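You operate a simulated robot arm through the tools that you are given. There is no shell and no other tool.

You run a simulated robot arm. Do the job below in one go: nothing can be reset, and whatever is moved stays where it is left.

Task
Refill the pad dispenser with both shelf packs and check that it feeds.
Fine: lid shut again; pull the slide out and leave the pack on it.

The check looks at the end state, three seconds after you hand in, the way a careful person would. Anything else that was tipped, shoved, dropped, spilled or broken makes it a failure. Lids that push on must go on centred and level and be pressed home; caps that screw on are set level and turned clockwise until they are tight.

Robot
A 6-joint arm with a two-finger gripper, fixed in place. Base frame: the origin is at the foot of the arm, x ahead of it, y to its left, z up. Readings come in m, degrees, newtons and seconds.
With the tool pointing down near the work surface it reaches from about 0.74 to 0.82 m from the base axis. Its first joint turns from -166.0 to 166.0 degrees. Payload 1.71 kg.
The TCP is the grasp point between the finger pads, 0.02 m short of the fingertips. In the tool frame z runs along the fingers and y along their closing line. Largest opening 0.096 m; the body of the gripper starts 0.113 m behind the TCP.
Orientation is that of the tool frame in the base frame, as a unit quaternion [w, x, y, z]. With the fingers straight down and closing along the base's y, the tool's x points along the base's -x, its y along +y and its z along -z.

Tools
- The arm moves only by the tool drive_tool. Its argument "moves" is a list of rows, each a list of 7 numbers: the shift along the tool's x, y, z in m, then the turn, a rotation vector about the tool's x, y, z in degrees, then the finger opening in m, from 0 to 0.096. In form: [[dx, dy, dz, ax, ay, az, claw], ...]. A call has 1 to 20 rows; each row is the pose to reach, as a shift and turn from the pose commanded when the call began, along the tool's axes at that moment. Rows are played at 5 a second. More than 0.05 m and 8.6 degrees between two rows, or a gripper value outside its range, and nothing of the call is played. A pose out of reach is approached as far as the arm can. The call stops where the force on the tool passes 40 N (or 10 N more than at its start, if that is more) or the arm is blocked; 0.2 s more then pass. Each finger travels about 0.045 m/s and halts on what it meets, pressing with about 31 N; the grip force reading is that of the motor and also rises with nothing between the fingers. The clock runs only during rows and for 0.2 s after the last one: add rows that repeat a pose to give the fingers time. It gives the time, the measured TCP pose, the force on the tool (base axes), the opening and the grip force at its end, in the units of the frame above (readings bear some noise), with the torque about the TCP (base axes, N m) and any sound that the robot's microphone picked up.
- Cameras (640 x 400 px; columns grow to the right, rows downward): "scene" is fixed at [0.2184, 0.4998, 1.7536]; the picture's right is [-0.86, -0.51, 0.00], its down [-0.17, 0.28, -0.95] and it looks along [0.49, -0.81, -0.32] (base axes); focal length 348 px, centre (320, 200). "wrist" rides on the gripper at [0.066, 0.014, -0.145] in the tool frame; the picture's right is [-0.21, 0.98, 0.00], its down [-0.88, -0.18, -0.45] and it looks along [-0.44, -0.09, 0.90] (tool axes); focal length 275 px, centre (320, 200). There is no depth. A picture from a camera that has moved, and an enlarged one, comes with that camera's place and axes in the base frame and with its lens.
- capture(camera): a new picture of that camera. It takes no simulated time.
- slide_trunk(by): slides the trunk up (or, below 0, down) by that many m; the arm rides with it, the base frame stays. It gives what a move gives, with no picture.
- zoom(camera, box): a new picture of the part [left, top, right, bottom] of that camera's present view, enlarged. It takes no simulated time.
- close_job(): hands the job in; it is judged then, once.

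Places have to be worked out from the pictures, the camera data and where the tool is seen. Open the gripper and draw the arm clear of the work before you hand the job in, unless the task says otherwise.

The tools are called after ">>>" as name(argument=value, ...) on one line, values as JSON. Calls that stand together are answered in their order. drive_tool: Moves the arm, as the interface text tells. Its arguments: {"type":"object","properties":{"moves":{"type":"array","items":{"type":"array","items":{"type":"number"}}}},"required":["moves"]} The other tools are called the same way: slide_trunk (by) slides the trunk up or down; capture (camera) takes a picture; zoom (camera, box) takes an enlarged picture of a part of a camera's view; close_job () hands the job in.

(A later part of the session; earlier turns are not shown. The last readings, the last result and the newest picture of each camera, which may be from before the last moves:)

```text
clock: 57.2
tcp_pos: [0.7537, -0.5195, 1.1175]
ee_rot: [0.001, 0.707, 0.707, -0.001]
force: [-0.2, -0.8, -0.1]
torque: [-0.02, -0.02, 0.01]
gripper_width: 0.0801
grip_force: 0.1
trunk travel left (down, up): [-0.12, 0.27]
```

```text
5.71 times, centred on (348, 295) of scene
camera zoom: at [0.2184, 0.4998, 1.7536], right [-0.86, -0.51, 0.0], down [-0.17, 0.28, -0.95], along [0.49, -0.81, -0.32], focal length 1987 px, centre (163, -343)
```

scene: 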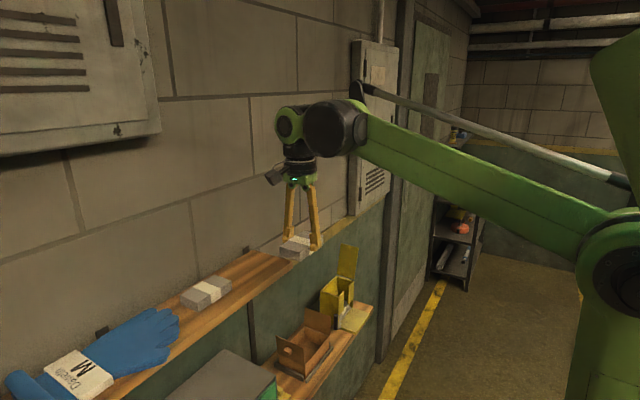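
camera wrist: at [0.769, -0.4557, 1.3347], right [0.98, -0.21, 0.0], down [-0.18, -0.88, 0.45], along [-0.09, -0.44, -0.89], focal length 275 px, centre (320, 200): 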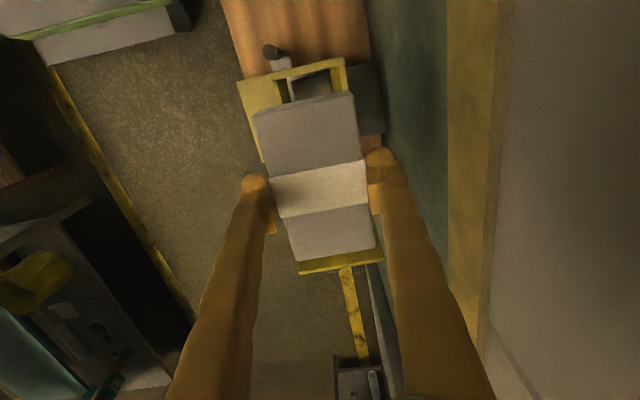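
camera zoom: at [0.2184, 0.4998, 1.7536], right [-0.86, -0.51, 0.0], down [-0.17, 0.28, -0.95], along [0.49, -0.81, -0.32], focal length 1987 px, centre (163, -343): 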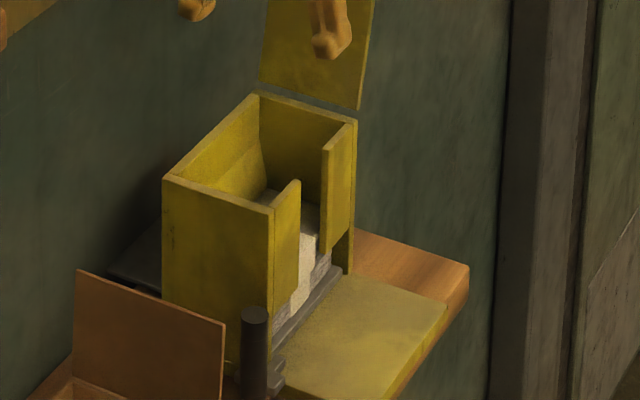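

The pack dropped in and looks flat on the first one. I enlarge to verify before fetching pack 2.

>>> zoom(camera="wrist", box=[285, 50, 385, 170])

>>> zoom(camera="scene", box=[340, 285, 370, 325])

```text
3.33 times, centred on (335, 110) of wrist
camera zoom: at [0.7687, -0.4536, 1.2609], right [0.98, -0.21, 0.0], down [-0.18, -0.88, 0.45], along [-0.09, -0.44, -0.89], focal length 918 px, centre (270, 500)
```

zoom: 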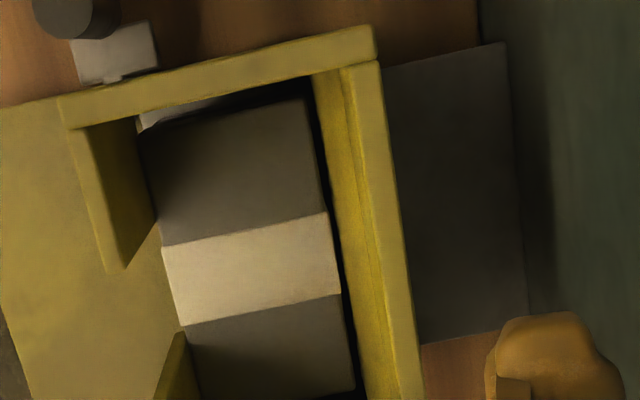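

```text
10.00 times, centred on (355, 305) of scene
camera zoom: at [0.2184, 0.4998, 1.7536], right [-0.86, -0.51, 0.0], down [-0.17, 0.28, -0.95], along [0.49, -0.81, -0.32], focal length 3476 px, centre (-30, -850)
```

zoom: 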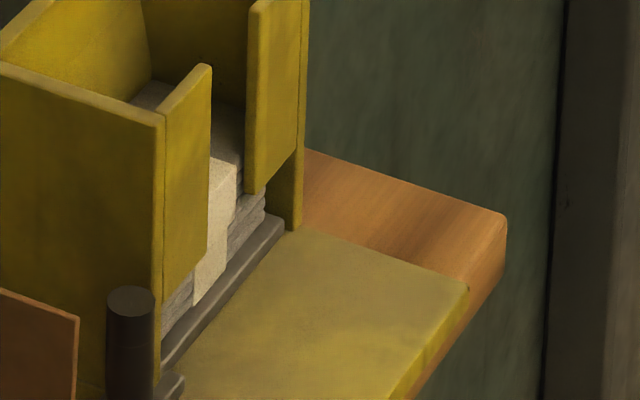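

Both packs lie flat and square in the shaft. I raise the trunk again and travel back along the clear path to pack 2.

>>> slide_trunk(by=0.1)

>>> drive_tool(moves=[[0.017, -0.019, -0.029, 0, 0, 0, 0.08], [0.034, -0.038, -0.058, 0, 0, 0, 0.08], [0.051, -0.057, -0.087, 0, 0, 0, 0.08], [0.068, -0.076, -0.116, 0, 0, 0, 0.08], [0.085, -0.095, -0.145, 0, 0, 0, 0.08], [0.102, -0.114, -0.174, 0, 0, 0, 0.08], [0.12, -0.134, -0.203, 0, 0, 0, 0.08], [0.165, -0.134, -0.203, 0, 0, 0, 0.08], [0.21, -0.134, -0.203, 0, 0, 0, 0.08], [0.255, -0.134, -0.203, 0, 0, 0, 0.08], [0.3, -0.134, -0.203, 0, 0, 0, 0.08], [0.345, -0.134, -0.203, 0, 0, 0, 0.08], [0.39, -0.134, -0.203, 0, 0, 0, 0.08], [0.435, -0.134, -0.203, 0, 0, 0, 0.08], [0.48, -0.134, -0.203, 0, 0, 0, 0.08], [0.525, -0.134, -0.203, 0, 0, 0, 0.08], [0.57, -0.134, -0.203, 0, 0, 0, 0.08], [0.58, -0.134, -0.203, 0, 0, 0, 0.08], [0.58, -0.134, -0.203, 0, 0, 0, 0.08]])

>>> capture(camera="wrist")

>>> capture(camera="scene")

```text
clock: 58.5
tcp_pos: [0.7545, -0.5194, 1.2161]
ee_rot: [0.0, 0.707, 0.707, -0.001]
force: [0.0, 0.0, -0.1]
torque: [-0.03, 0.0, 0.01]
gripper_width: 0.0799
grip_force: 0.0
trunk travel left (down, up): [-0.22, 0.17]
```

```text
clock: 62.5
tcp_pos: [0.6214, 0.0595, 1.4206]
ee_rot: [0.001, 0.707, 0.708, -0.001]
force: [0.4, 0.0, 0.2]
torque: [0.01, -0.01, 0.03]
gripper_width: 0.0802
grip_force: 0.1
trunk travel left (down, up): [-0.22, 0.17]
```

```text
taken
camera wrist: at [0.6359, 0.126, 1.5641], right [0.98, -0.21, 0.0], down [-0.18, -0.88, 0.45], along [-0.09, -0.44, -0.89], focal length 275 px, centre (320, 200)
```

wrist: 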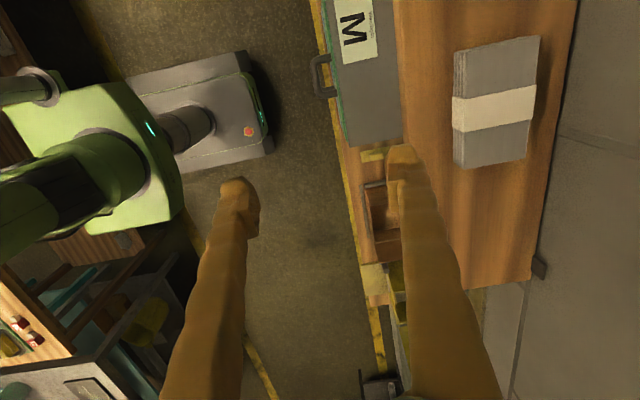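

```text
taken
```

scene: 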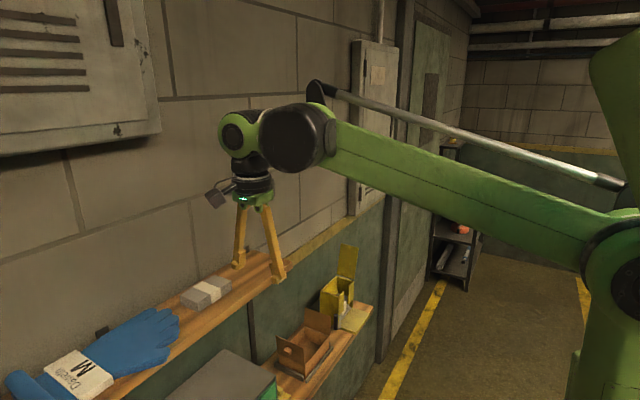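

Pack 2 is in view; I enlarge it to locate it and check its turn.

>>> zoom(camera="wrist", box=[430, 20, 590, 200])

```text
2.22 times, centred on (510, 110) of wrist
camera zoom: at [0.6359, 0.126, 1.5641], right [0.98, -0.21, 0.0], down [-0.18, -0.88, 0.45], along [-0.09, -0.44, -0.89], focal length 612 px, centre (-102, 400)
```

zoom: 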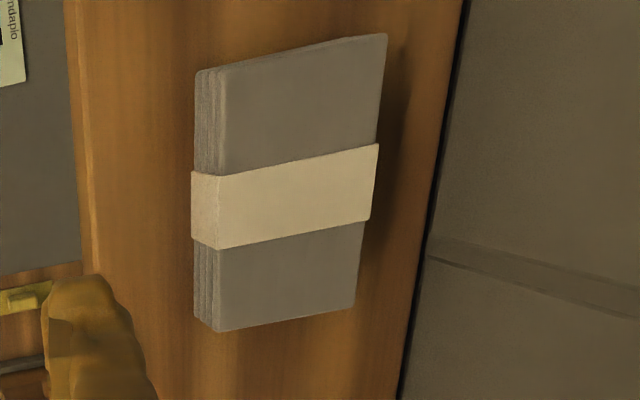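

Pack 2 centre is (0.7765, 0.0605), square to the axes like pack 1. I move above it.

>>> drive_tool(moves=[[0.0, 0.04, 0.005, 0, 0, 0, 0.08], [0.0005, 0.08, 0.01, 0, 0, 0, 0.076], [0.001, 0.12, 0.02, 0, 0, 0, 0.076], [0.001, 0.155, 0.03, 0, 0, 0, 0.076], [0.001, 0.155, 0.03, 0, 0, 0, 0.076], [0.001, 0.155, 0.03, 0, 0, 0, 0.076]])

>>> zoom(camera="wrist", box=[220, 60, 420, 240])

>>> capture(camera="scene")

```text
clock: 63.9
tcp_pos: [0.7755, 0.06, 1.3877]
ee_rot: [0.001, 0.708, 0.707, 0.0]
force: [-0.2, 0.4, -0.4]
torque: [0.0, -0.06, -0.02]
gripper_width: 0.0759
grip_force: 0.0
trunk travel left (down, up): [-0.22, 0.17]
```

```text
2.22 times, centred on (320, 150) of wrist
camera zoom: at [0.7902, 0.1257, 1.5331], right [0.98, -0.21, 0.0], down [-0.18, -0.88, 0.45], along [-0.09, -0.44, -0.89], focal length 612 px, centre (320, 311)
```

zoom: 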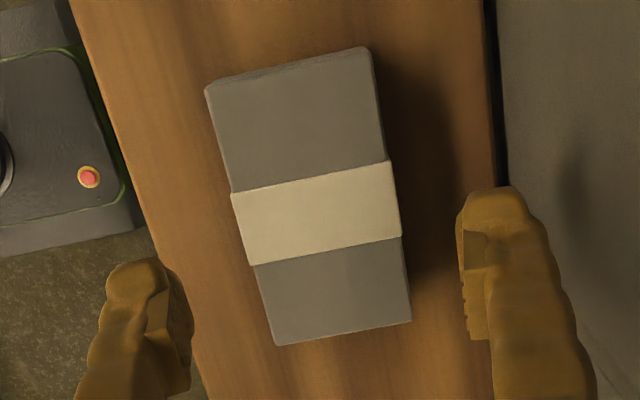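

```text
taken
```

scene: 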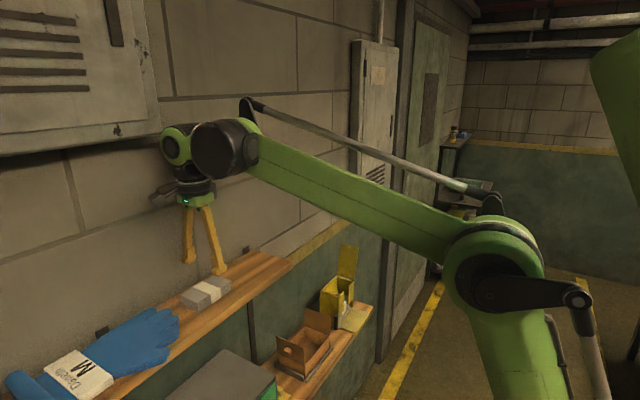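

The TCP is centred on pack 2 within 1 mm. I descend and close, gripping a little higher than before.

>>> drive_tool(moves=[[0.0005, -0.0005, 0.02, 0, 0, 0, 0.076], [0.0005, -0.0005, 0.04, 0, 0, 0, 0.076], [0.0005, -0.0005, 0.053, 0, 0, 0, 0.076], [0.0005, -0.0005, 0.0555, 0, 0, 0, 0.076], [0.0005, -0.0005, 0.0555, 0, 0, 0, 0.076]])

>>> capture(camera="wrist")

```text
clock: 65.1
tcp_pos: [0.7754, 0.0617, 1.3333]
ee_rot: [0.001, 0.707, 0.708, -0.001]
force: [0.1, -0.7, 0.3]
torque: [0.0, 0.0, -0.01]
gripper_width: 0.0758
grip_force: 0.0
trunk travel left (down, up): [-0.22, 0.17]
```

```text
taken
camera wrist: at [0.7897, 0.127, 1.4774], right [0.98, -0.21, 0.0], down [-0.18, -0.88, 0.45], along [-0.09, -0.44, -0.89], focal length 275 px, centre (320, 200)
```

wrist: 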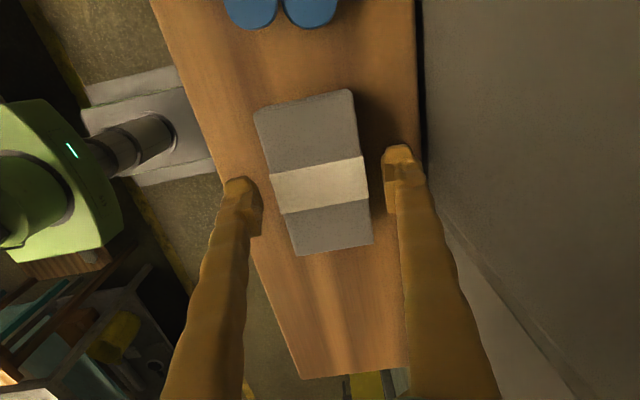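

Well centred. I close on pack 2 (2 mm lower) and lift only slightly to confirm the hold.

>>> drive_tool(moves=[[0, 0, 0.0022, 0, 0, 0, 0.076], [0, 0, 0.0022, 0, 0, 0, 0.066], [0, 0, 0.0022, 0, 0, 0, 0.056], [0, 0, 0.0022, 0, 0, 0, 0.048], [0, 0, 0.0022, 0, 0, 0, 0.045], [0, 0, 0.0022, 0, 0, 0, 0.045], [0, 0, -0.004, 0, 0, 0, 0.045], [0, 0, -0.012, 0, 0, 0, 0.045], [0, 0, -0.03, 0, 0, 0, 0.045], [0, 0, -0.05, 0, 0, 0, 0.045], [0, 0, -0.05, 0, 0, 0, 0.045]])

>>> capture(camera="wrist")

>>> zoom(camera="scene", box=[140, 200, 260, 320])

```text
clock: 67.5
tcp_pos: [0.7756, 0.0616, 1.383]
ee_rot: [0.001, 0.707, 0.707, 0.0]
force: [0.2, 0.2, -0.4]
torque: [0.0, 0.01, 0.03]
gripper_width: 0.0543
grip_force: 30.2
trunk travel left (down, up): [-0.22, 0.17]
```

```text
taken
camera wrist: at [0.7898, 0.1276, 1.5268], right [0.98, -0.21, 0.0], down [-0.18, -0.88, 0.45], along [-0.09, -0.44, -0.89], focal length 275 px, centre (320, 200)
```

wrist: 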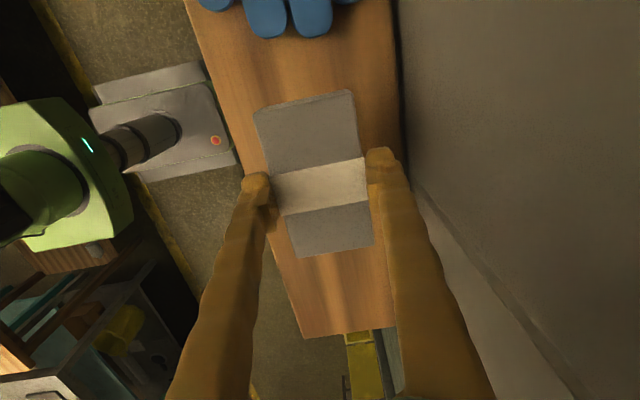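

```text
3.33 times, centred on (200, 260) of scene
camera zoom: at [0.2184, 0.4998, 1.7536], right [-0.86, -0.51, 0.0], down [-0.17, 0.28, -0.95], along [0.49, -0.81, -0.32], focal length 1159 px, centre (720, 0)
```

zoom: 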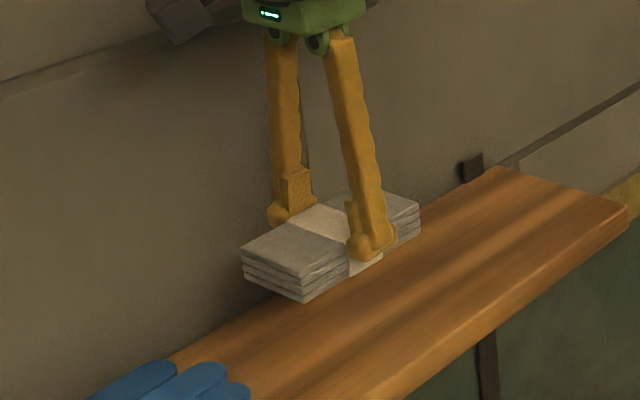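

Pack 2 is held firmly. I carry it back and across in front of the shelf.

>>> drive_tool(moves=[[0, -0.04, 0, 0, 0, 0, 0.045], [0, -0.08, -0.005, 0, 0, 0, 0.045], [0, -0.12, -0.018, 0, 0, 0, 0.045], [0, -0.155, -0.035, 0, 0, 0, 0.045], [-0.046, -0.155, -0.035, 0, 0, 0, 0.045], [-0.092, -0.155, -0.035, 0, 0, 0, 0.045], [-0.138, -0.155, -0.035, 0, 0, 0, 0.045], [-0.184, -0.155, -0.035, 0, 0, 0, 0.045], [-0.23, -0.155, -0.035, 0, 0, 0, 0.045], [-0.276, -0.155, -0.035, 0, 0, 0, 0.045], [-0.322, -0.155, -0.035, 0, 0, 0, 0.045], [-0.368, -0.155, -0.035, 0, 0, 0, 0.045], [-0.414, -0.155, -0.035, 0, 0, 0, 0.045], [-0.46, -0.155, -0.035, 0, 0, 0, 0.045]])

>>> drive_tool(moves=[[-0.018, 0.019, 0.034, 0, 0, 0, 0.045], [-0.035, 0.038, 0.068, 0, 0, 0, 0.045], [-0.052, 0.057, 0.102, 0, 0, 0, 0.045], [-0.069, 0.076, 0.136, 0, 0, 0, 0.045], [-0.086, 0.095, 0.17, 0, 0, 0, 0.045], [-0.103, 0.114, 0.2, 0, 0, 0, 0.045], [-0.1195, 0.1325, 0.228, 0, 0, 0, 0.045], [-0.1195, 0.1325, 0.228, 0, 0, 0, 0.045]])

>>> slide_trunk(by=-0.1)

>>> zoom(camera="wrist", box=[200, 40, 440, 290])

>>> zoom(camera="scene", box=[310, 240, 390, 320])

```text
clock: 70.5
tcp_pos: [0.6209, -0.3986, 1.4203]
ee_rot: [0.001, 0.707, 0.707, -0.001]
force: [0.4, 0.3, 0.0]
torque: [0.02, -0.01, 0.02]
gripper_width: 0.0548
grip_force: 30.6
trunk travel left (down, up): [-0.22, 0.17]
```

```text
clock: 72.3
tcp_pos: [0.755, -0.5174, 1.191]
ee_rot: [-0.001, 0.707, 0.707, -0.001]
force: [-0.6, -0.5, -1.6]
torque: [0.05, 0.06, 0.02]
gripper_width: 0.0543
grip_force: 31.3
trunk travel left (down, up): [-0.22, 0.17]
```

```text
clock: 73.7
tcp_pos: [0.7538, -0.5161, 1.0915]
ee_rot: [0.001, 0.707, 0.707, -0.001]
force: [-0.1, -0.5, -0.2]
torque: [0.02, 0.01, 0.03]
gripper_width: 0.0546
grip_force: 31.2
trunk travel left (down, up): [-0.12, 0.27]
```

```text
1.60 times, centred on (320, 165) of wrist
camera zoom: at [0.7685, -0.4507, 1.2359], right [0.98, -0.21, 0.0], down [-0.18, -0.88, 0.45], along [-0.09, -0.44, -0.89], focal length 440 px, centre (320, 256)
```

zoom: 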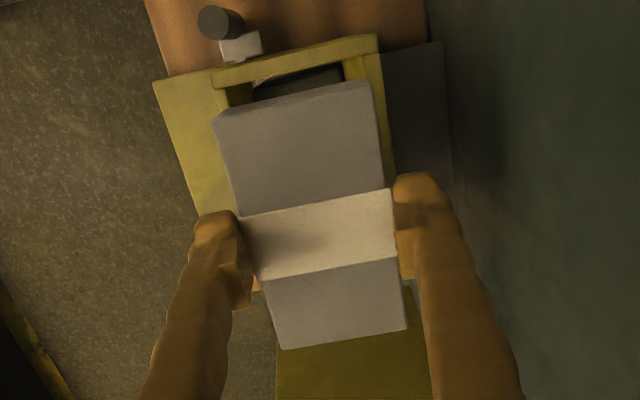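

```text
5.00 times, centred on (350, 280) of scene
camera zoom: at [0.2184, 0.4998, 1.7536], right [-0.86, -0.51, 0.0], down [-0.17, 0.28, -0.95], along [0.49, -0.81, -0.32], focal length 1738 px, centre (170, -200)
```

zoom: 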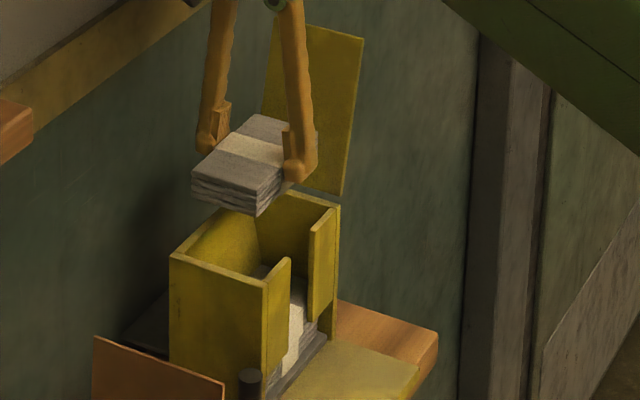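

Pack 2 is over the shaft; it sits about 2 mm too far +y, so I correct that while lowering until the fingertips are just above the rim.

>>> drive_tool(moves=[[-0.002, -0.001, 0.015, 0, 0, 0, 0.045], [-0.002, -0.001, 0.03, 0, 0, 0, 0.045], [-0.002, -0.001, 0.045, 0, 0, 0, 0.045], [-0.002, -0.001, 0.0565, 0, 0, 0, 0.045], [-0.002, -0.001, 0.0565, 0, 0, 0, 0.045]])

>>> zoom(camera="wrist", box=[200, 40, 440, 290])

>>> zoom(camera="scene", box=[320, 260, 375, 320])

```text
clock: 74.9
tcp_pos: [0.7525, -0.5192, 1.0343]
ee_rot: [0.0, 0.707, 0.707, -0.001]
force: [0.0, -0.6, -0.2]
torque: [-0.01, 0.01, -0.02]
gripper_width: 0.0544
grip_force: 30.7
trunk travel left (down, up): [-0.12, 0.27]
```

```text
1.60 times, centred on (320, 165) of wrist
camera zoom: at [0.7675, -0.4537, 1.179], right [0.98, -0.21, 0.0], down [-0.18, -0.88, 0.45], along [-0.09, -0.44, -0.89], focal length 440 px, centre (320, 256)
```

zoom: 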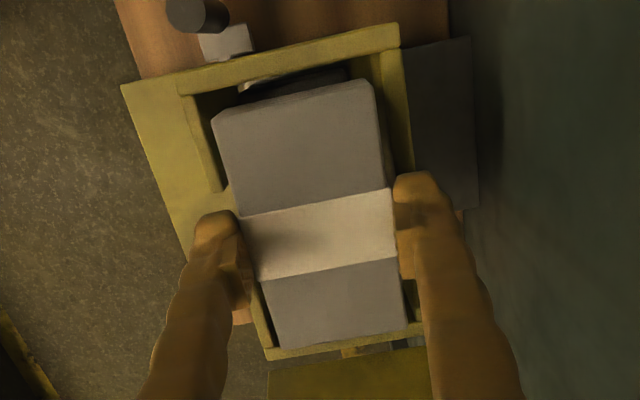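

```text
6.67 times, centred on (348, 290) of scene
camera zoom: at [0.2184, 0.4998, 1.7536], right [-0.86, -0.51, 0.0], down [-0.17, 0.28, -0.95], along [0.49, -0.81, -0.32], focal length 2318 px, centre (137, -400)
```

zoom: 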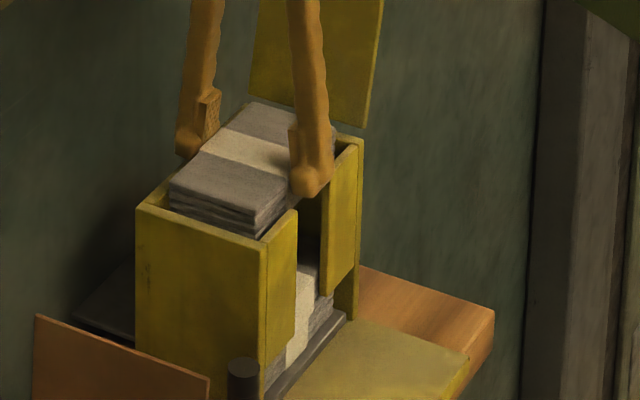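

The second pack is aligned the same way, inside the rim and force-free. I release it and rise.

>>> drive_tool(moves=[[0, 0, 0, 0, 0, 0, 0.08], [0, 0, 0, 0, 0, 0, 0.08], [0, 0, 0, 0, 0, 0, 0.08], [0, 0, -0.04, 0, 0, 0, 0.08], [0, 0, -0.08, 0, 0, 0, 0.08], [0, 0, -0.08, 0, 0, 0, 0.08]])

>>> zoom(camera="wrist", box=[220, 30, 420, 260])

>>> zoom(camera="scene", box=[320, 260, 375, 330])

```text
clock: 76.3
tcp_pos: [0.7524, -0.5207, 1.1155]
ee_rot: [0.001, 0.707, 0.708, 0.0]
force: [-0.9, 0.2, 0.2]
torque: [0.0, 0.0, 0.01]
gripper_width: 0.0802
grip_force: 0.1
trunk travel left (down, up): [-0.12, 0.27]
```

```text
1.74 times, centred on (320, 145) of wrist
camera zoom: at [0.7671, -0.454, 1.2591], right [0.98, -0.21, 0.0], down [-0.18, -0.88, 0.45], along [-0.09, -0.44, -0.89], focal length 479 px, centre (320, 296)
```

zoom: 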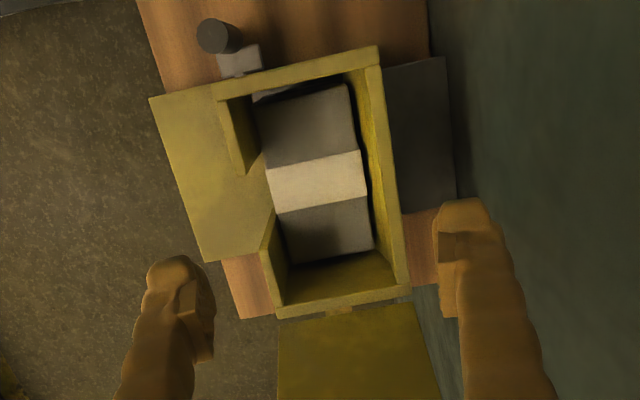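

```text
5.71 times, centred on (348, 295) of scene
camera zoom: at [0.2184, 0.4998, 1.7536], right [-0.86, -0.51, 0.0], down [-0.17, 0.28, -0.95], along [0.49, -0.81, -0.32], focal length 1987 px, centre (163, -343)
```

zoom: 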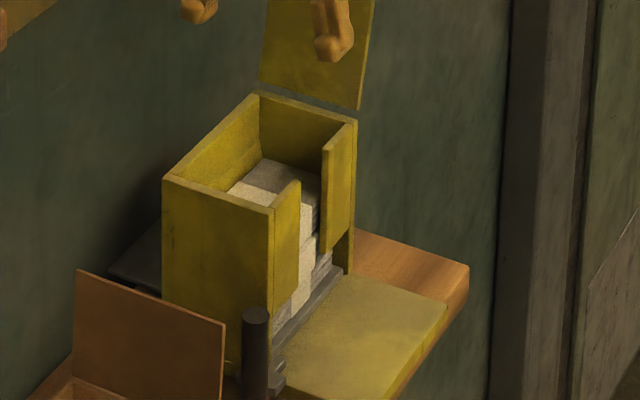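

Three packs are stacked now. I zoom to verify the top one is flat before closing the lid.

>>> zoom(camera="wrist", box=[280, 50, 390, 170])

>>> zoom(camera="scene", box=[335, 275, 370, 322])

>>> zoom(camera="scene", box=[310, 235, 390, 320])

```text
3.33 times, centred on (335, 110) of wrist
camera zoom: at [0.7671, -0.454, 1.2591], right [0.98, -0.21, 0.0], down [-0.18, -0.88, 0.45], along [-0.09, -0.44, -0.89], focal length 918 px, centre (270, 500)
```

zoom: 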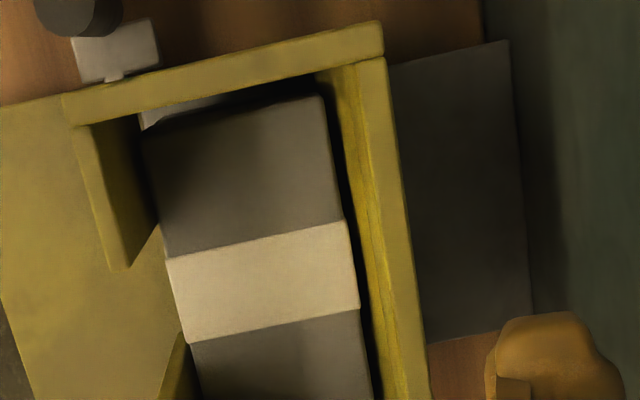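

```text
8.51 times, centred on (352, 298) of scene
camera zoom: at [0.2184, 0.4998, 1.7536], right [-0.86, -0.51, 0.0], down [-0.17, 0.28, -0.95], along [0.49, -0.81, -0.32], focal length 2959 px, centre (43, -638)
```

zoom: 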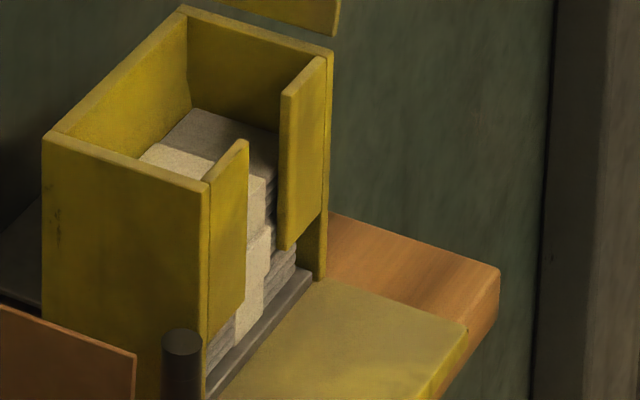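

```text
4.71 times, centred on (350, 278) of scene
camera zoom: at [0.2184, 0.4998, 1.7536], right [-0.86, -0.51, 0.0], down [-0.17, 0.28, -0.95], along [0.49, -0.81, -0.32], focal length 1636 px, centre (179, -165)
```

zoom: 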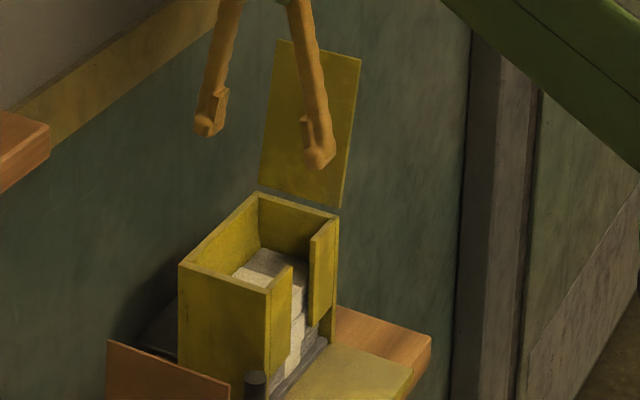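

All three packs lie flat. Now the lid: I go up over its top edge and behind it (tool leaned for reach, fingers straddling the knob's x-position) so that I can push it closed.

>>> drive_tool(moves=[[0, 0, -0.04, 0, 0, 0, 0.07], [0, 0, -0.08, 0, 0, 0, 0.06], [0, -0.003, -0.11, -6, 0, 0, 0.05], [-0.03, -0.008, -0.115, -12, 0, 0, 0.045], [-0.06, -0.008, -0.115, -18, 0, 0, 0.045], [-0.09, -0.008, -0.115, -24, 0, 0, 0.045], [-0.12, -0.008, -0.115, -30, 0, 0, 0.045], [-0.12, -0.008, -0.115, -30, 0, 0, 0.045]])

>>> capture(camera="wrist")

>>> zoom(camera="scene", box=[300, 190, 400, 320])

```text
clock: 78.1
tcp_pos: [0.7478, -0.6378, 1.2295]
ee_rot: [0.184, 0.683, 0.683, 0.182]
force: [0.6, 0.2, -0.4]
torque: [0.04, -0.02, 0.01]
gripper_width: 0.045
grip_force: 0.0
trunk travel left (down, up): [-0.12, 0.27]
```

```text
taken
camera wrist: at [0.6885, -0.5714, 1.3608], right [0.85, -0.21, 0.49], down [-0.38, -0.88, 0.29], along [0.37, -0.44, -0.82], focal length 275 px, centre (320, 200)
```

wrist: 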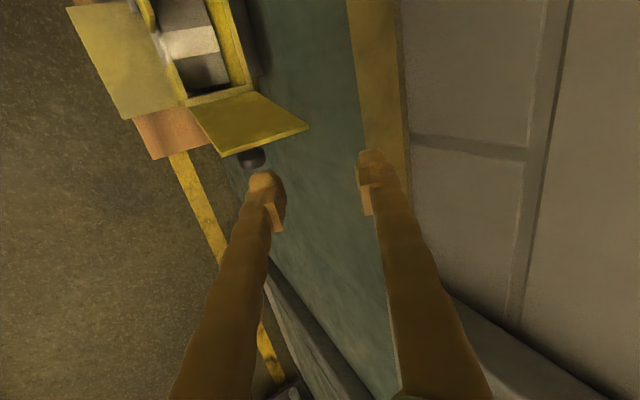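

```text
3.08 times, centred on (350, 255) of scene
camera zoom: at [0.2184, 0.4998, 1.7536], right [-0.86, -0.51, 0.0], down [-0.17, 0.28, -0.95], along [0.49, -0.81, -0.32], focal length 1070 px, centre (228, 31)
```

zoom: 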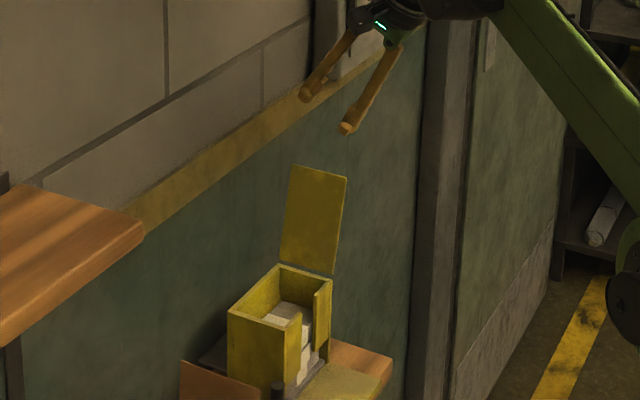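

I am above and behind the lid; it stands at about 105° with its free edge near (y -0.618, z 1.138). I close the fingers, shift past the knob toward +x, and lower the tips just behind the top edge.

>>> drive_tool(moves=[[-0.01, 0.0104, 0.006, 0, 0, 0, 0.02], [-0.01, 0.0104, 0.006, 0, 0, 0, 0.0], [-0.01, 0.0104, 0.006, 0, 0, 0, 0.0], [-0.01, -0.0046, 0.032, 0, 0, 0, 0.0], [-0.01, -0.0196, 0.058, 0, 0, 0, 0.0], [-0.01, -0.0296, 0.0753, 0, 0, 0, 0.0], [-0.01, -0.0296, 0.0753, 0, 0, 0, 0.0]])

>>> capture(camera="wrist")

>>> zoom(camera="scene", box=[310, 220, 390, 320])

```text
clock: 79.7
tcp_pos: [0.7579, -0.6474, 1.1507]
ee_rot: [0.183, 0.683, 0.683, 0.182]
force: [-0.5, 0.4, 1.1]
torque: [-0.01, 0.02, -0.01]
gripper_width: 0.0
grip_force: 29.2
trunk travel left (down, up): [-0.12, 0.27]
```

```text
taken
camera wrist: at [0.6982, -0.5821, 1.2826], right [0.85, -0.21, 0.49], down [-0.38, -0.88, 0.29], along [0.37, -0.44, -0.82], focal length 275 px, centre (320, 200)
```

wrist: 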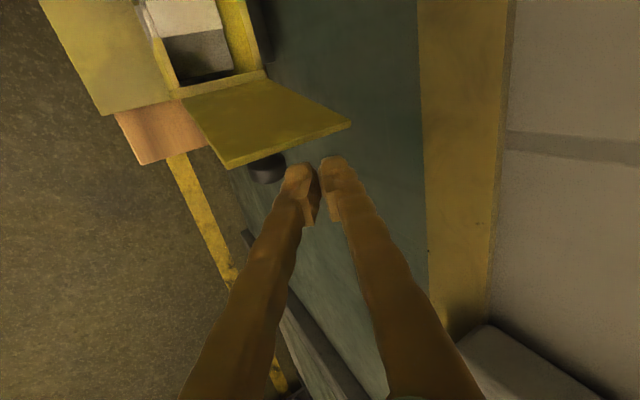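

```text
4.00 times, centred on (350, 270) of scene
camera zoom: at [0.2184, 0.4998, 1.7536], right [-0.86, -0.51, 0.0], down [-0.17, 0.28, -0.95], along [0.49, -0.81, -0.32], focal length 1391 px, centre (200, -80)
```

zoom: 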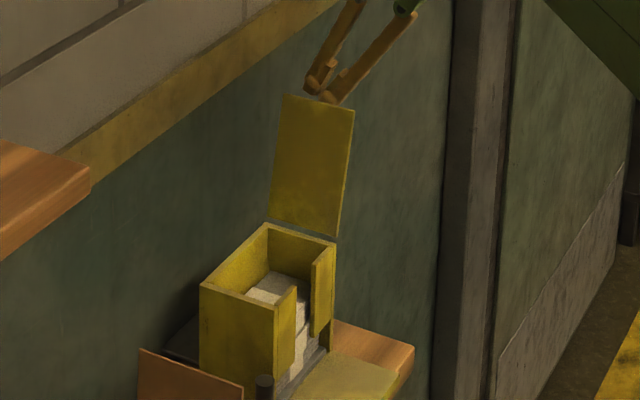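

The tips overlap the lid's top edge by about 1.5 cm from behind. I push toward +y to bring the lid over past vertical, following the edge.

>>> drive_tool(moves=[[0.012, 0, 0, 0, 0, 0, 0], [0.024, 0, 0, 0, 0, 0, 0], [0.036, 0.001, -0.0017, 0, 0, 0, 0], [0.048, 0.001, -0.0017, 2, 0, 0, 0], [0.06, 0, 0, 4, 0, 0, 0], [0.072, -0.001, 0.0017, 6, 0, 0, 0], [0.084, -0.0025, 0.0043, 8, 0, 0, 0], [0.096, -0.0045, 0.0078, 10, 0, 0, 0], [0.108, -0.0035, 0.0141, 12, 0, 0, 0]])

>>> capture(camera="wrist")

>>> zoom(camera="scene", box=[310, 220, 390, 320])

```text
clock: 81.1
tcp_pos: [0.7354, -0.5736, 1.164]
ee_rot: [0.155, 0.69, 0.69, 0.153]
force: [-0.5, -0.5, 0.3]
torque: [-0.04, -0.1, 0.0]
gripper_width: 0.0002
grip_force: 29.9
trunk travel left (down, up): [-0.12, 0.27]
stopped in row 7: the force on the tool passed its limit at 42 N (the readings are from after the stop); the commanded pose is now the measured one
```

```text
taken
camera wrist: at [0.6866, -0.5086, 1.3006], right [0.89, -0.21, 0.42], down [-0.36, -0.87, 0.33], along [0.3, -0.44, -0.85], focal length 275 px, centre (320, 200)
```

wrist: 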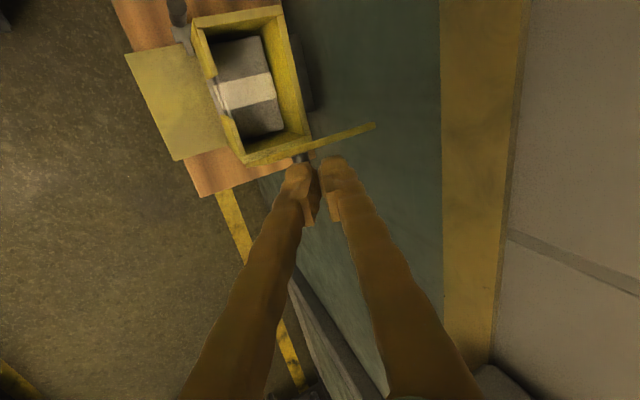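

```text
4.00 times, centred on (350, 270) of scene
camera zoom: at [0.2184, 0.4998, 1.7536], right [-0.86, -0.51, 0.0], down [-0.17, 0.28, -0.95], along [0.49, -0.81, -0.32], focal length 1391 px, centre (200, -80)
```

zoom: 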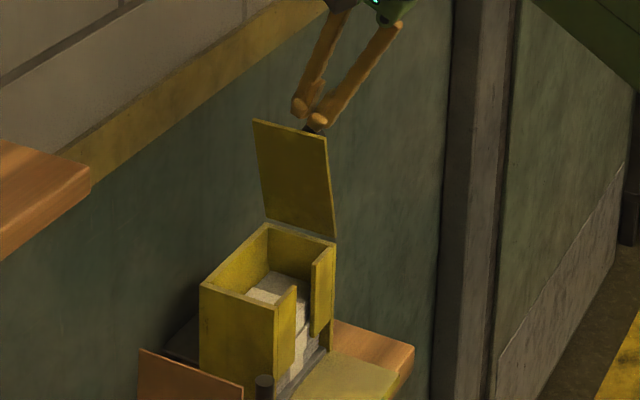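

The push stopped at 42 N with the lid near vertical (~80°). I look closely at how the fingertips touch the lid and knob.

>>> zoom(camera="wrist", box=[220, 90, 400, 240])

>>> zoom(camera="scene", box=[325, 235, 365, 285])

```text
2.67 times, centred on (310, 165) of wrist
camera zoom: at [0.6866, -0.5086, 1.3006], right [0.89, -0.21, 0.42], down [-0.36, -0.87, 0.33], along [0.3, -0.44, -0.85], focal length 734 px, centre (347, 293)
```

zoom: 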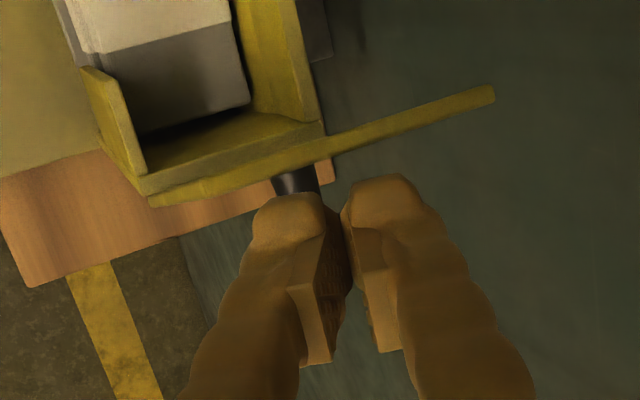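

```text
8.00 times, centred on (345, 260) of scene
camera zoom: at [0.2184, 0.4998, 1.7536], right [-0.86, -0.51, 0.0], down [-0.17, 0.28, -0.95], along [0.49, -0.81, -0.32], focal length 2781 px, centre (120, -280)
```

zoom: 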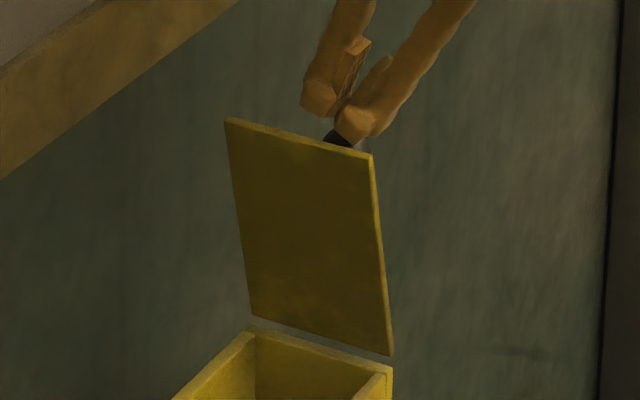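

The lid is at about 77°, leaning toward closed, and the fingertip had come up onto the knob. I lift off, shift farther toward +x so the tips clear the knob, drop behind the edge again and push on to about 45°.

>>> drive_tool(moves=[[0, 0.0128, -0.0272, 0, 0, 0, 0], [-0.012, 0.0454, -0.0119, 0, 0, 0, 0], [-0.012, 0.0454, -0.0119, 0, 0, 0, 0], [-0.012, 0.0279, 0.0253, 0, 0, 0, 0], [-0.012, 0.0279, 0.0253, 0, 0, 0, 0]])

>>> capture(camera="wrist")

>>> zoom(camera="scene", box=[325, 235, 365, 285])

```text
clock: 82.3
tcp_pos: [0.7779, -0.5853, 1.1489]
ee_rot: [0.153, 0.69, 0.691, 0.153]
force: [0.0, -0.2, -0.1]
torque: [-0.04, 0.0, 0.02]
gripper_width: 0.0001
grip_force: 29.4
trunk travel left (down, up): [-0.12, 0.27]
```

```text
taken
camera wrist: at [0.7294, -0.5193, 1.2852], right [0.89, -0.21, 0.41], down [-0.35, -0.88, 0.33], along [0.29, -0.44, -0.85], focal length 275 px, centre (320, 200)
```

wrist: 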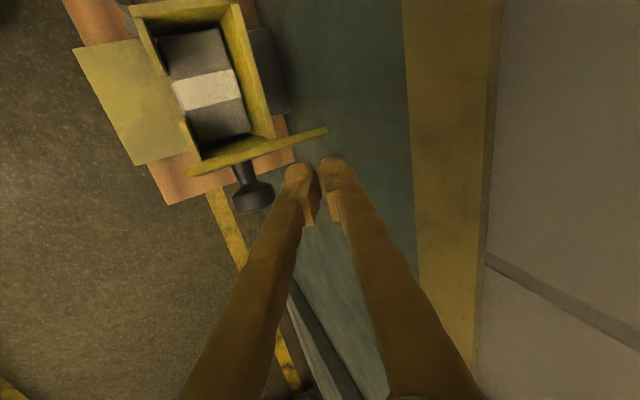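

```text
8.00 times, centred on (345, 260) of scene
camera zoom: at [0.2184, 0.4998, 1.7536], right [-0.86, -0.51, 0.0], down [-0.17, 0.28, -0.95], along [0.49, -0.81, -0.32], focal length 2781 px, centre (120, -280)
```

zoom: 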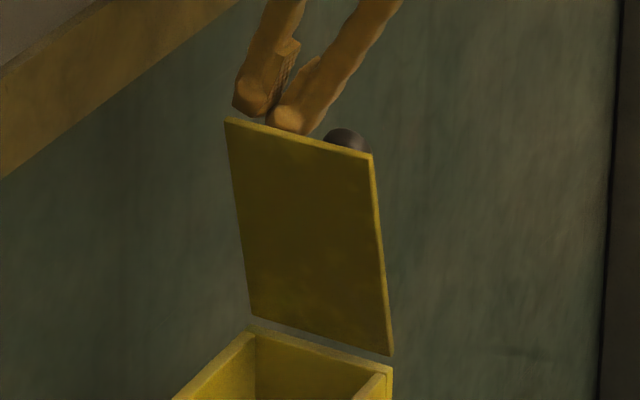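

The tips are now behind the lid edge and clear of the knob. I push slowly along the arc toward 45°.

>>> drive_tool(moves=[[0.006, -0.0018, -0.0008, 0, 0, 0, 0], [0.0123, -0.0036, -0.0017, 0, 0, 0, 0], [0.0178, -0.0038, -0.0012, 0, 0, 0, 0], [0.0233, -0.004, -0.0008, 0, 0, 0, 0], [0.0288, -0.0045, 0.0003, 0, 0, 0, 0], [0.0343, -0.005, 0.0014, 0, 0, 0, 0], [0.0398, -0.006, 0.0036, 0, 0, 0, 0], [0.0453, -0.0071, 0.0058, 0, 0, 0, 0], [0.0496, -0.0084, 0.0085, 0, 0, 0, 0], [0.0538, -0.0097, 0.0113, 0, 0, 0, 0], [0.0579, -0.011, 0.014, 0, 0, 0, 0], [0.0619, -0.0123, 0.0168, 0, 0, 0, 0], [0.0655, -0.0139, 0.0202, 0, 0, 0, 0], [0.069, -0.0155, 0.0235, 0, 0, 0, 0]])

>>> capture(camera="wrist")

>>> zoom(camera="scene", box=[315, 235, 375, 310])

```text
clock: 85.3
tcp_pos: [0.774, -0.5162, 1.1214]
ee_rot: [0.153, 0.692, 0.689, 0.152]
force: [0.5, -0.2, 0.5]
torque: [0.03, 0.0, 0.0]
gripper_width: 0.0
grip_force: 29.7
trunk travel left (down, up): [-0.12, 0.27]
```

```text
taken
camera wrist: at [0.7258, -0.4506, 1.2587], right [0.89, -0.21, 0.41], down [-0.36, -0.88, 0.33], along [0.29, -0.44, -0.85], focal length 275 px, centre (320, 200)
```

wrist: 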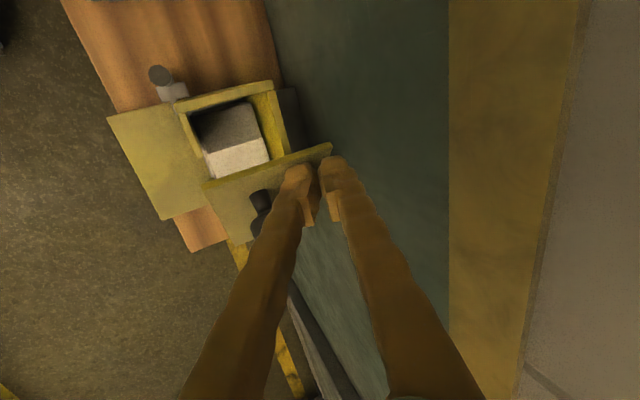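

```text
5.33 times, centred on (345, 272) of scene
camera zoom: at [0.2184, 0.4998, 1.7536], right [-0.86, -0.51, 0.0], down [-0.17, 0.28, -0.95], along [0.49, -0.81, -0.32], focal length 1854 px, centre (187, -187)
```

zoom: 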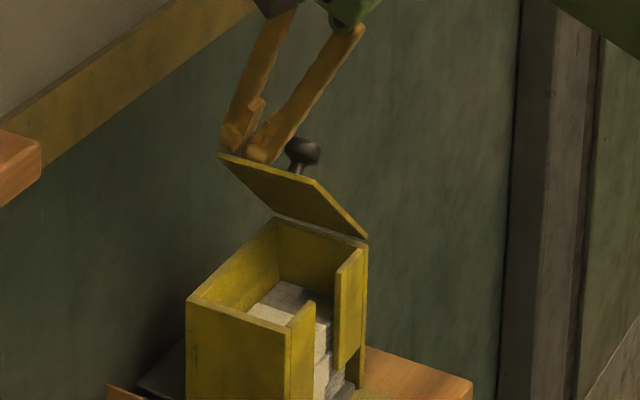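

The lid is at about 48° now. I continue the arc down to nearly closed while bringing the tool upright.

>>> drive_tool(moves=[[0.0102, -0.0076, 0.0021, 5, 0, 0, 0], [0.0171, -0.0102, 0.01, 8, 0, 0, 0], [0.0231, -0.0129, 0.0183, 11, 0, 0, 0], [0.0285, -0.0161, 0.0273, 14, 0, 0, 0], [0.033, -0.0193, 0.0368, 17, 0, 0, 0], [0.0365, -0.0227, 0.0464, 20, 0, 0, 0], [0.0394, -0.0263, 0.0565, 23, 0, 0, 0], [0.0412, -0.0299, 0.0665, 25, 0, 0, 0], [0.042, -0.0324, 0.0719, 25, 0, 0, 0]])

>>> capture(camera="wrist")

>>> zoom(camera="scene", box=[315, 245, 375, 320])

```text
clock: 87.3
tcp_pos: [0.7749, -0.4768, 1.0424]
ee_rot: [0.0, 0.707, 0.707, -0.002]
force: [0.1, -1.0, -0.4]
torque: [0.05, 0.01, -0.02]
gripper_width: 0.0002
grip_force: 29.5
trunk travel left (down, up): [-0.12, 0.27]
```

```text
taken
camera wrist: at [0.7898, -0.4094, 1.187], right [0.98, -0.21, 0.0], down [-0.18, -0.88, 0.45], along [-0.09, -0.44, -0.89], focal length 275 px, centre (320, 200)
```

wrist: 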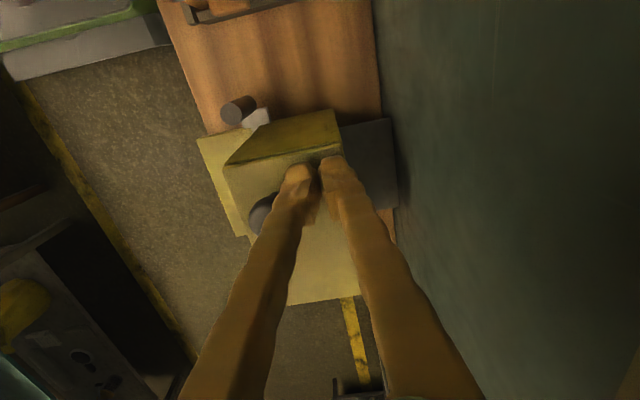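

```text
5.33 times, centred on (345, 282) of scene
camera zoom: at [0.2184, 0.4998, 1.7536], right [-0.86, -0.51, 0.0], down [-0.17, 0.28, -0.95], along [0.49, -0.81, -0.32], focal length 1854 px, centre (187, -240)
```

zoom: 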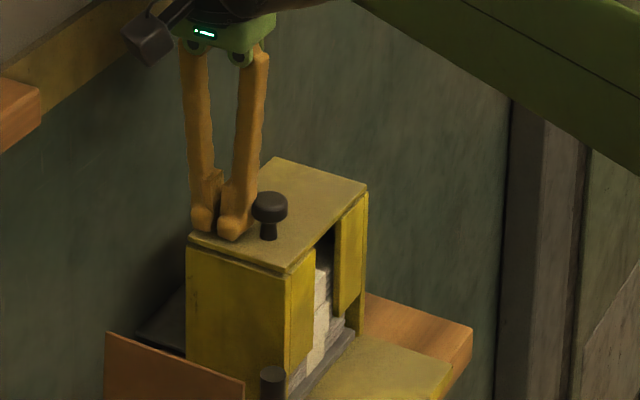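

The lid is practically shut. I press down gently at its free side to make sure it is fully home.

>>> drive_tool(moves=[[0, 0, 0.002, 0, 0, 0, 0], [0, 0, 0.0035, 0, 0, 0, 0], [0, 0, 0.005, 0, 0, 0, 0], [0, 0, 0.006, 0, 0, 0, 0]])

>>> zoom(camera="scene", box=[315, 265, 375, 320])

```text
clock: 88.5
tcp_pos: [0.7708, -0.4748, 1.0433]
ee_rot: [0.009, 0.705, 0.709, 0.005]
force: [115.4, -24.5, -5.3]
torque: [0.05, 0.13, 1.34]
gripper_width: 0.0
grip_force: 29.2
trunk travel left (down, up): [-0.12, 0.27]
stopped in row 4: the force on the tool passed its limit at 41 N (the readings are from after the stop); the commanded pose is now the measured one
```

```text
7.27 times, centred on (345, 292) of scene
camera zoom: at [0.2184, 0.4998, 1.7536], right [-0.86, -0.51, 0.0], down [-0.17, 0.28, -0.95], along [0.49, -0.81, -0.32], focal length 2528 px, centre (138, -473)
```

zoom: 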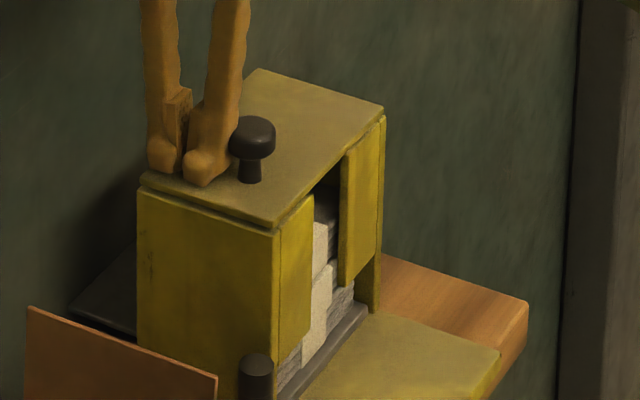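

Pressing made the tool slide toward -x against the knob (115 N sideways). I relieve it at once by moving +x and up.

>>> drive_tool(moves=[[0, 0.004, -0.003, 0, 0, 0, 0], [0, 0.007, -0.012, 0, 0, 0, 0], [0, 0.007, -0.04, 0, 0, 0, 0], [0, 0.007, -0.08, 0, 0, 0, 0], [0, 0.007, -0.08, 0, 0, 0, 0]])

>>> capture(camera="wrist")

>>> zoom(camera="scene", box=[310, 265, 380, 335])

```text
clock: 89.7
tcp_pos: [0.7623, -0.477, 1.1286]
ee_rot: [0.006, 0.708, 0.706, 0.003]
force: [0.4, 0.0, -0.2]
torque: [-0.01, -0.07, 0.02]
gripper_width: 0.0
grip_force: 30.0
trunk travel left (down, up): [-0.12, 0.27]
```

```text
taken
camera wrist: at [0.7753, -0.4104, 1.2728], right [0.98, -0.21, 0.01], down [-0.19, -0.87, 0.45], along [-0.08, -0.44, -0.9], focal length 275 px, centre (320, 200)
```

wrist: 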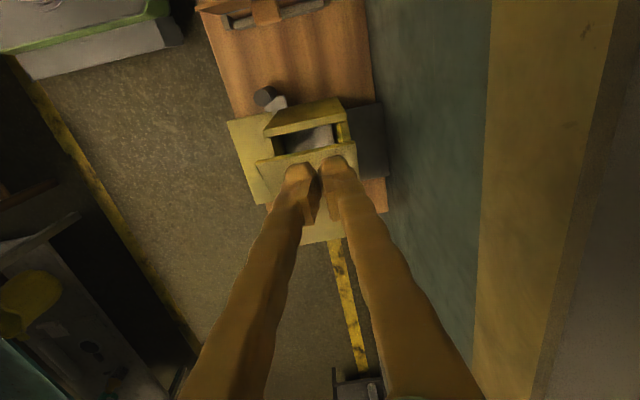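

```text
5.71 times, centred on (345, 300) of scene
camera zoom: at [0.2184, 0.4998, 1.7536], right [-0.86, -0.51, 0.0], down [-0.17, 0.28, -0.95], along [0.49, -0.81, -0.32], focal length 1987 px, centre (177, -371)
```

zoom: 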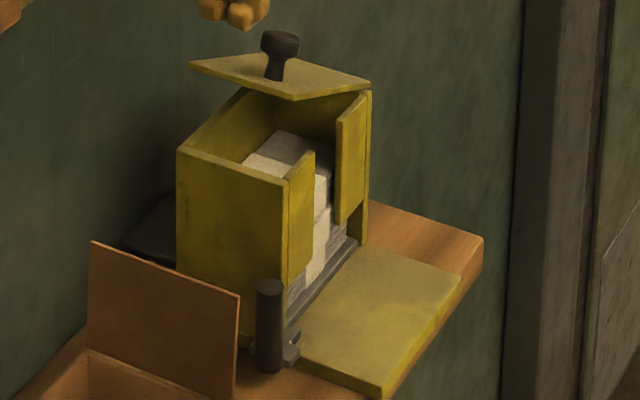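

The lid was dragged back up to about 25°, but nothing else moved. I set the tool upright, come down beside the knob to nearly close it again, and this time will press at the free edge beyond the knob with less force.

>>> drive_tool(moves=[[0.004, 0.006, 0.005, 0.7, 0, 0, 0], [0.007, 0.0097, 0.018, 0.7, 0, 0, 0], [0.007, 0.0097, 0.03, 0.7, 0, 0, 0], [0.007, 0.0097, 0.042, 0.7, 0, 0, 0], [0.007, 0.0097, 0.054, 0.7, 0, 0, 0], [0.007, 0.0097, 0.064, 0.7, 0, 0, 0], [0.007, 0.0097, 0.072, 0.7, 0, 0, 0]])

>>> capture(camera="wrist")

>>> zoom(camera="scene", box=[315, 255, 375, 320])

```text
clock: 91.3
tcp_pos: [0.7759, -0.4692, 1.0569]
ee_rot: [0.001, 0.707, 0.707, -0.001]
force: [-0.2, -0.1, 1.0]
torque: [0.01, -0.01, 0.0]
gripper_width: 0.0001
grip_force: 29.3
trunk travel left (down, up): [-0.12, 0.27]
```

```text
taken
camera wrist: at [0.7901, -0.4028, 1.2008], right [0.98, -0.21, 0.0], down [-0.19, -0.87, 0.45], along [-0.09, -0.44, -0.89], focal length 275 px, centre (320, 200)
```

wrist: 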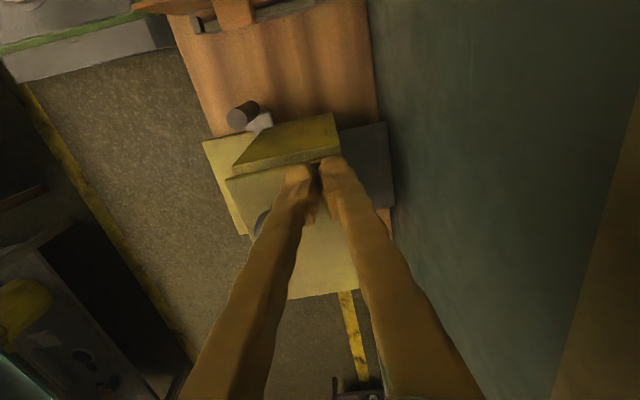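

```text
6.15 times, centred on (345, 288) of scene
camera zoom: at [0.2184, 0.4998, 1.7536], right [-0.86, -0.51, 0.0], down [-0.17, 0.28, -0.95], along [0.49, -0.81, -0.32], focal length 2139 px, centre (166, -338)
```

zoom: 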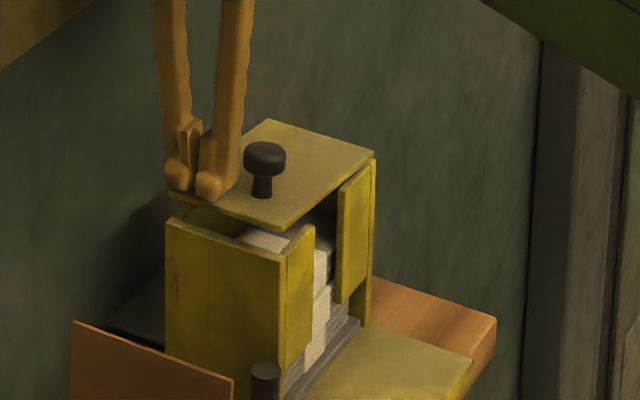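

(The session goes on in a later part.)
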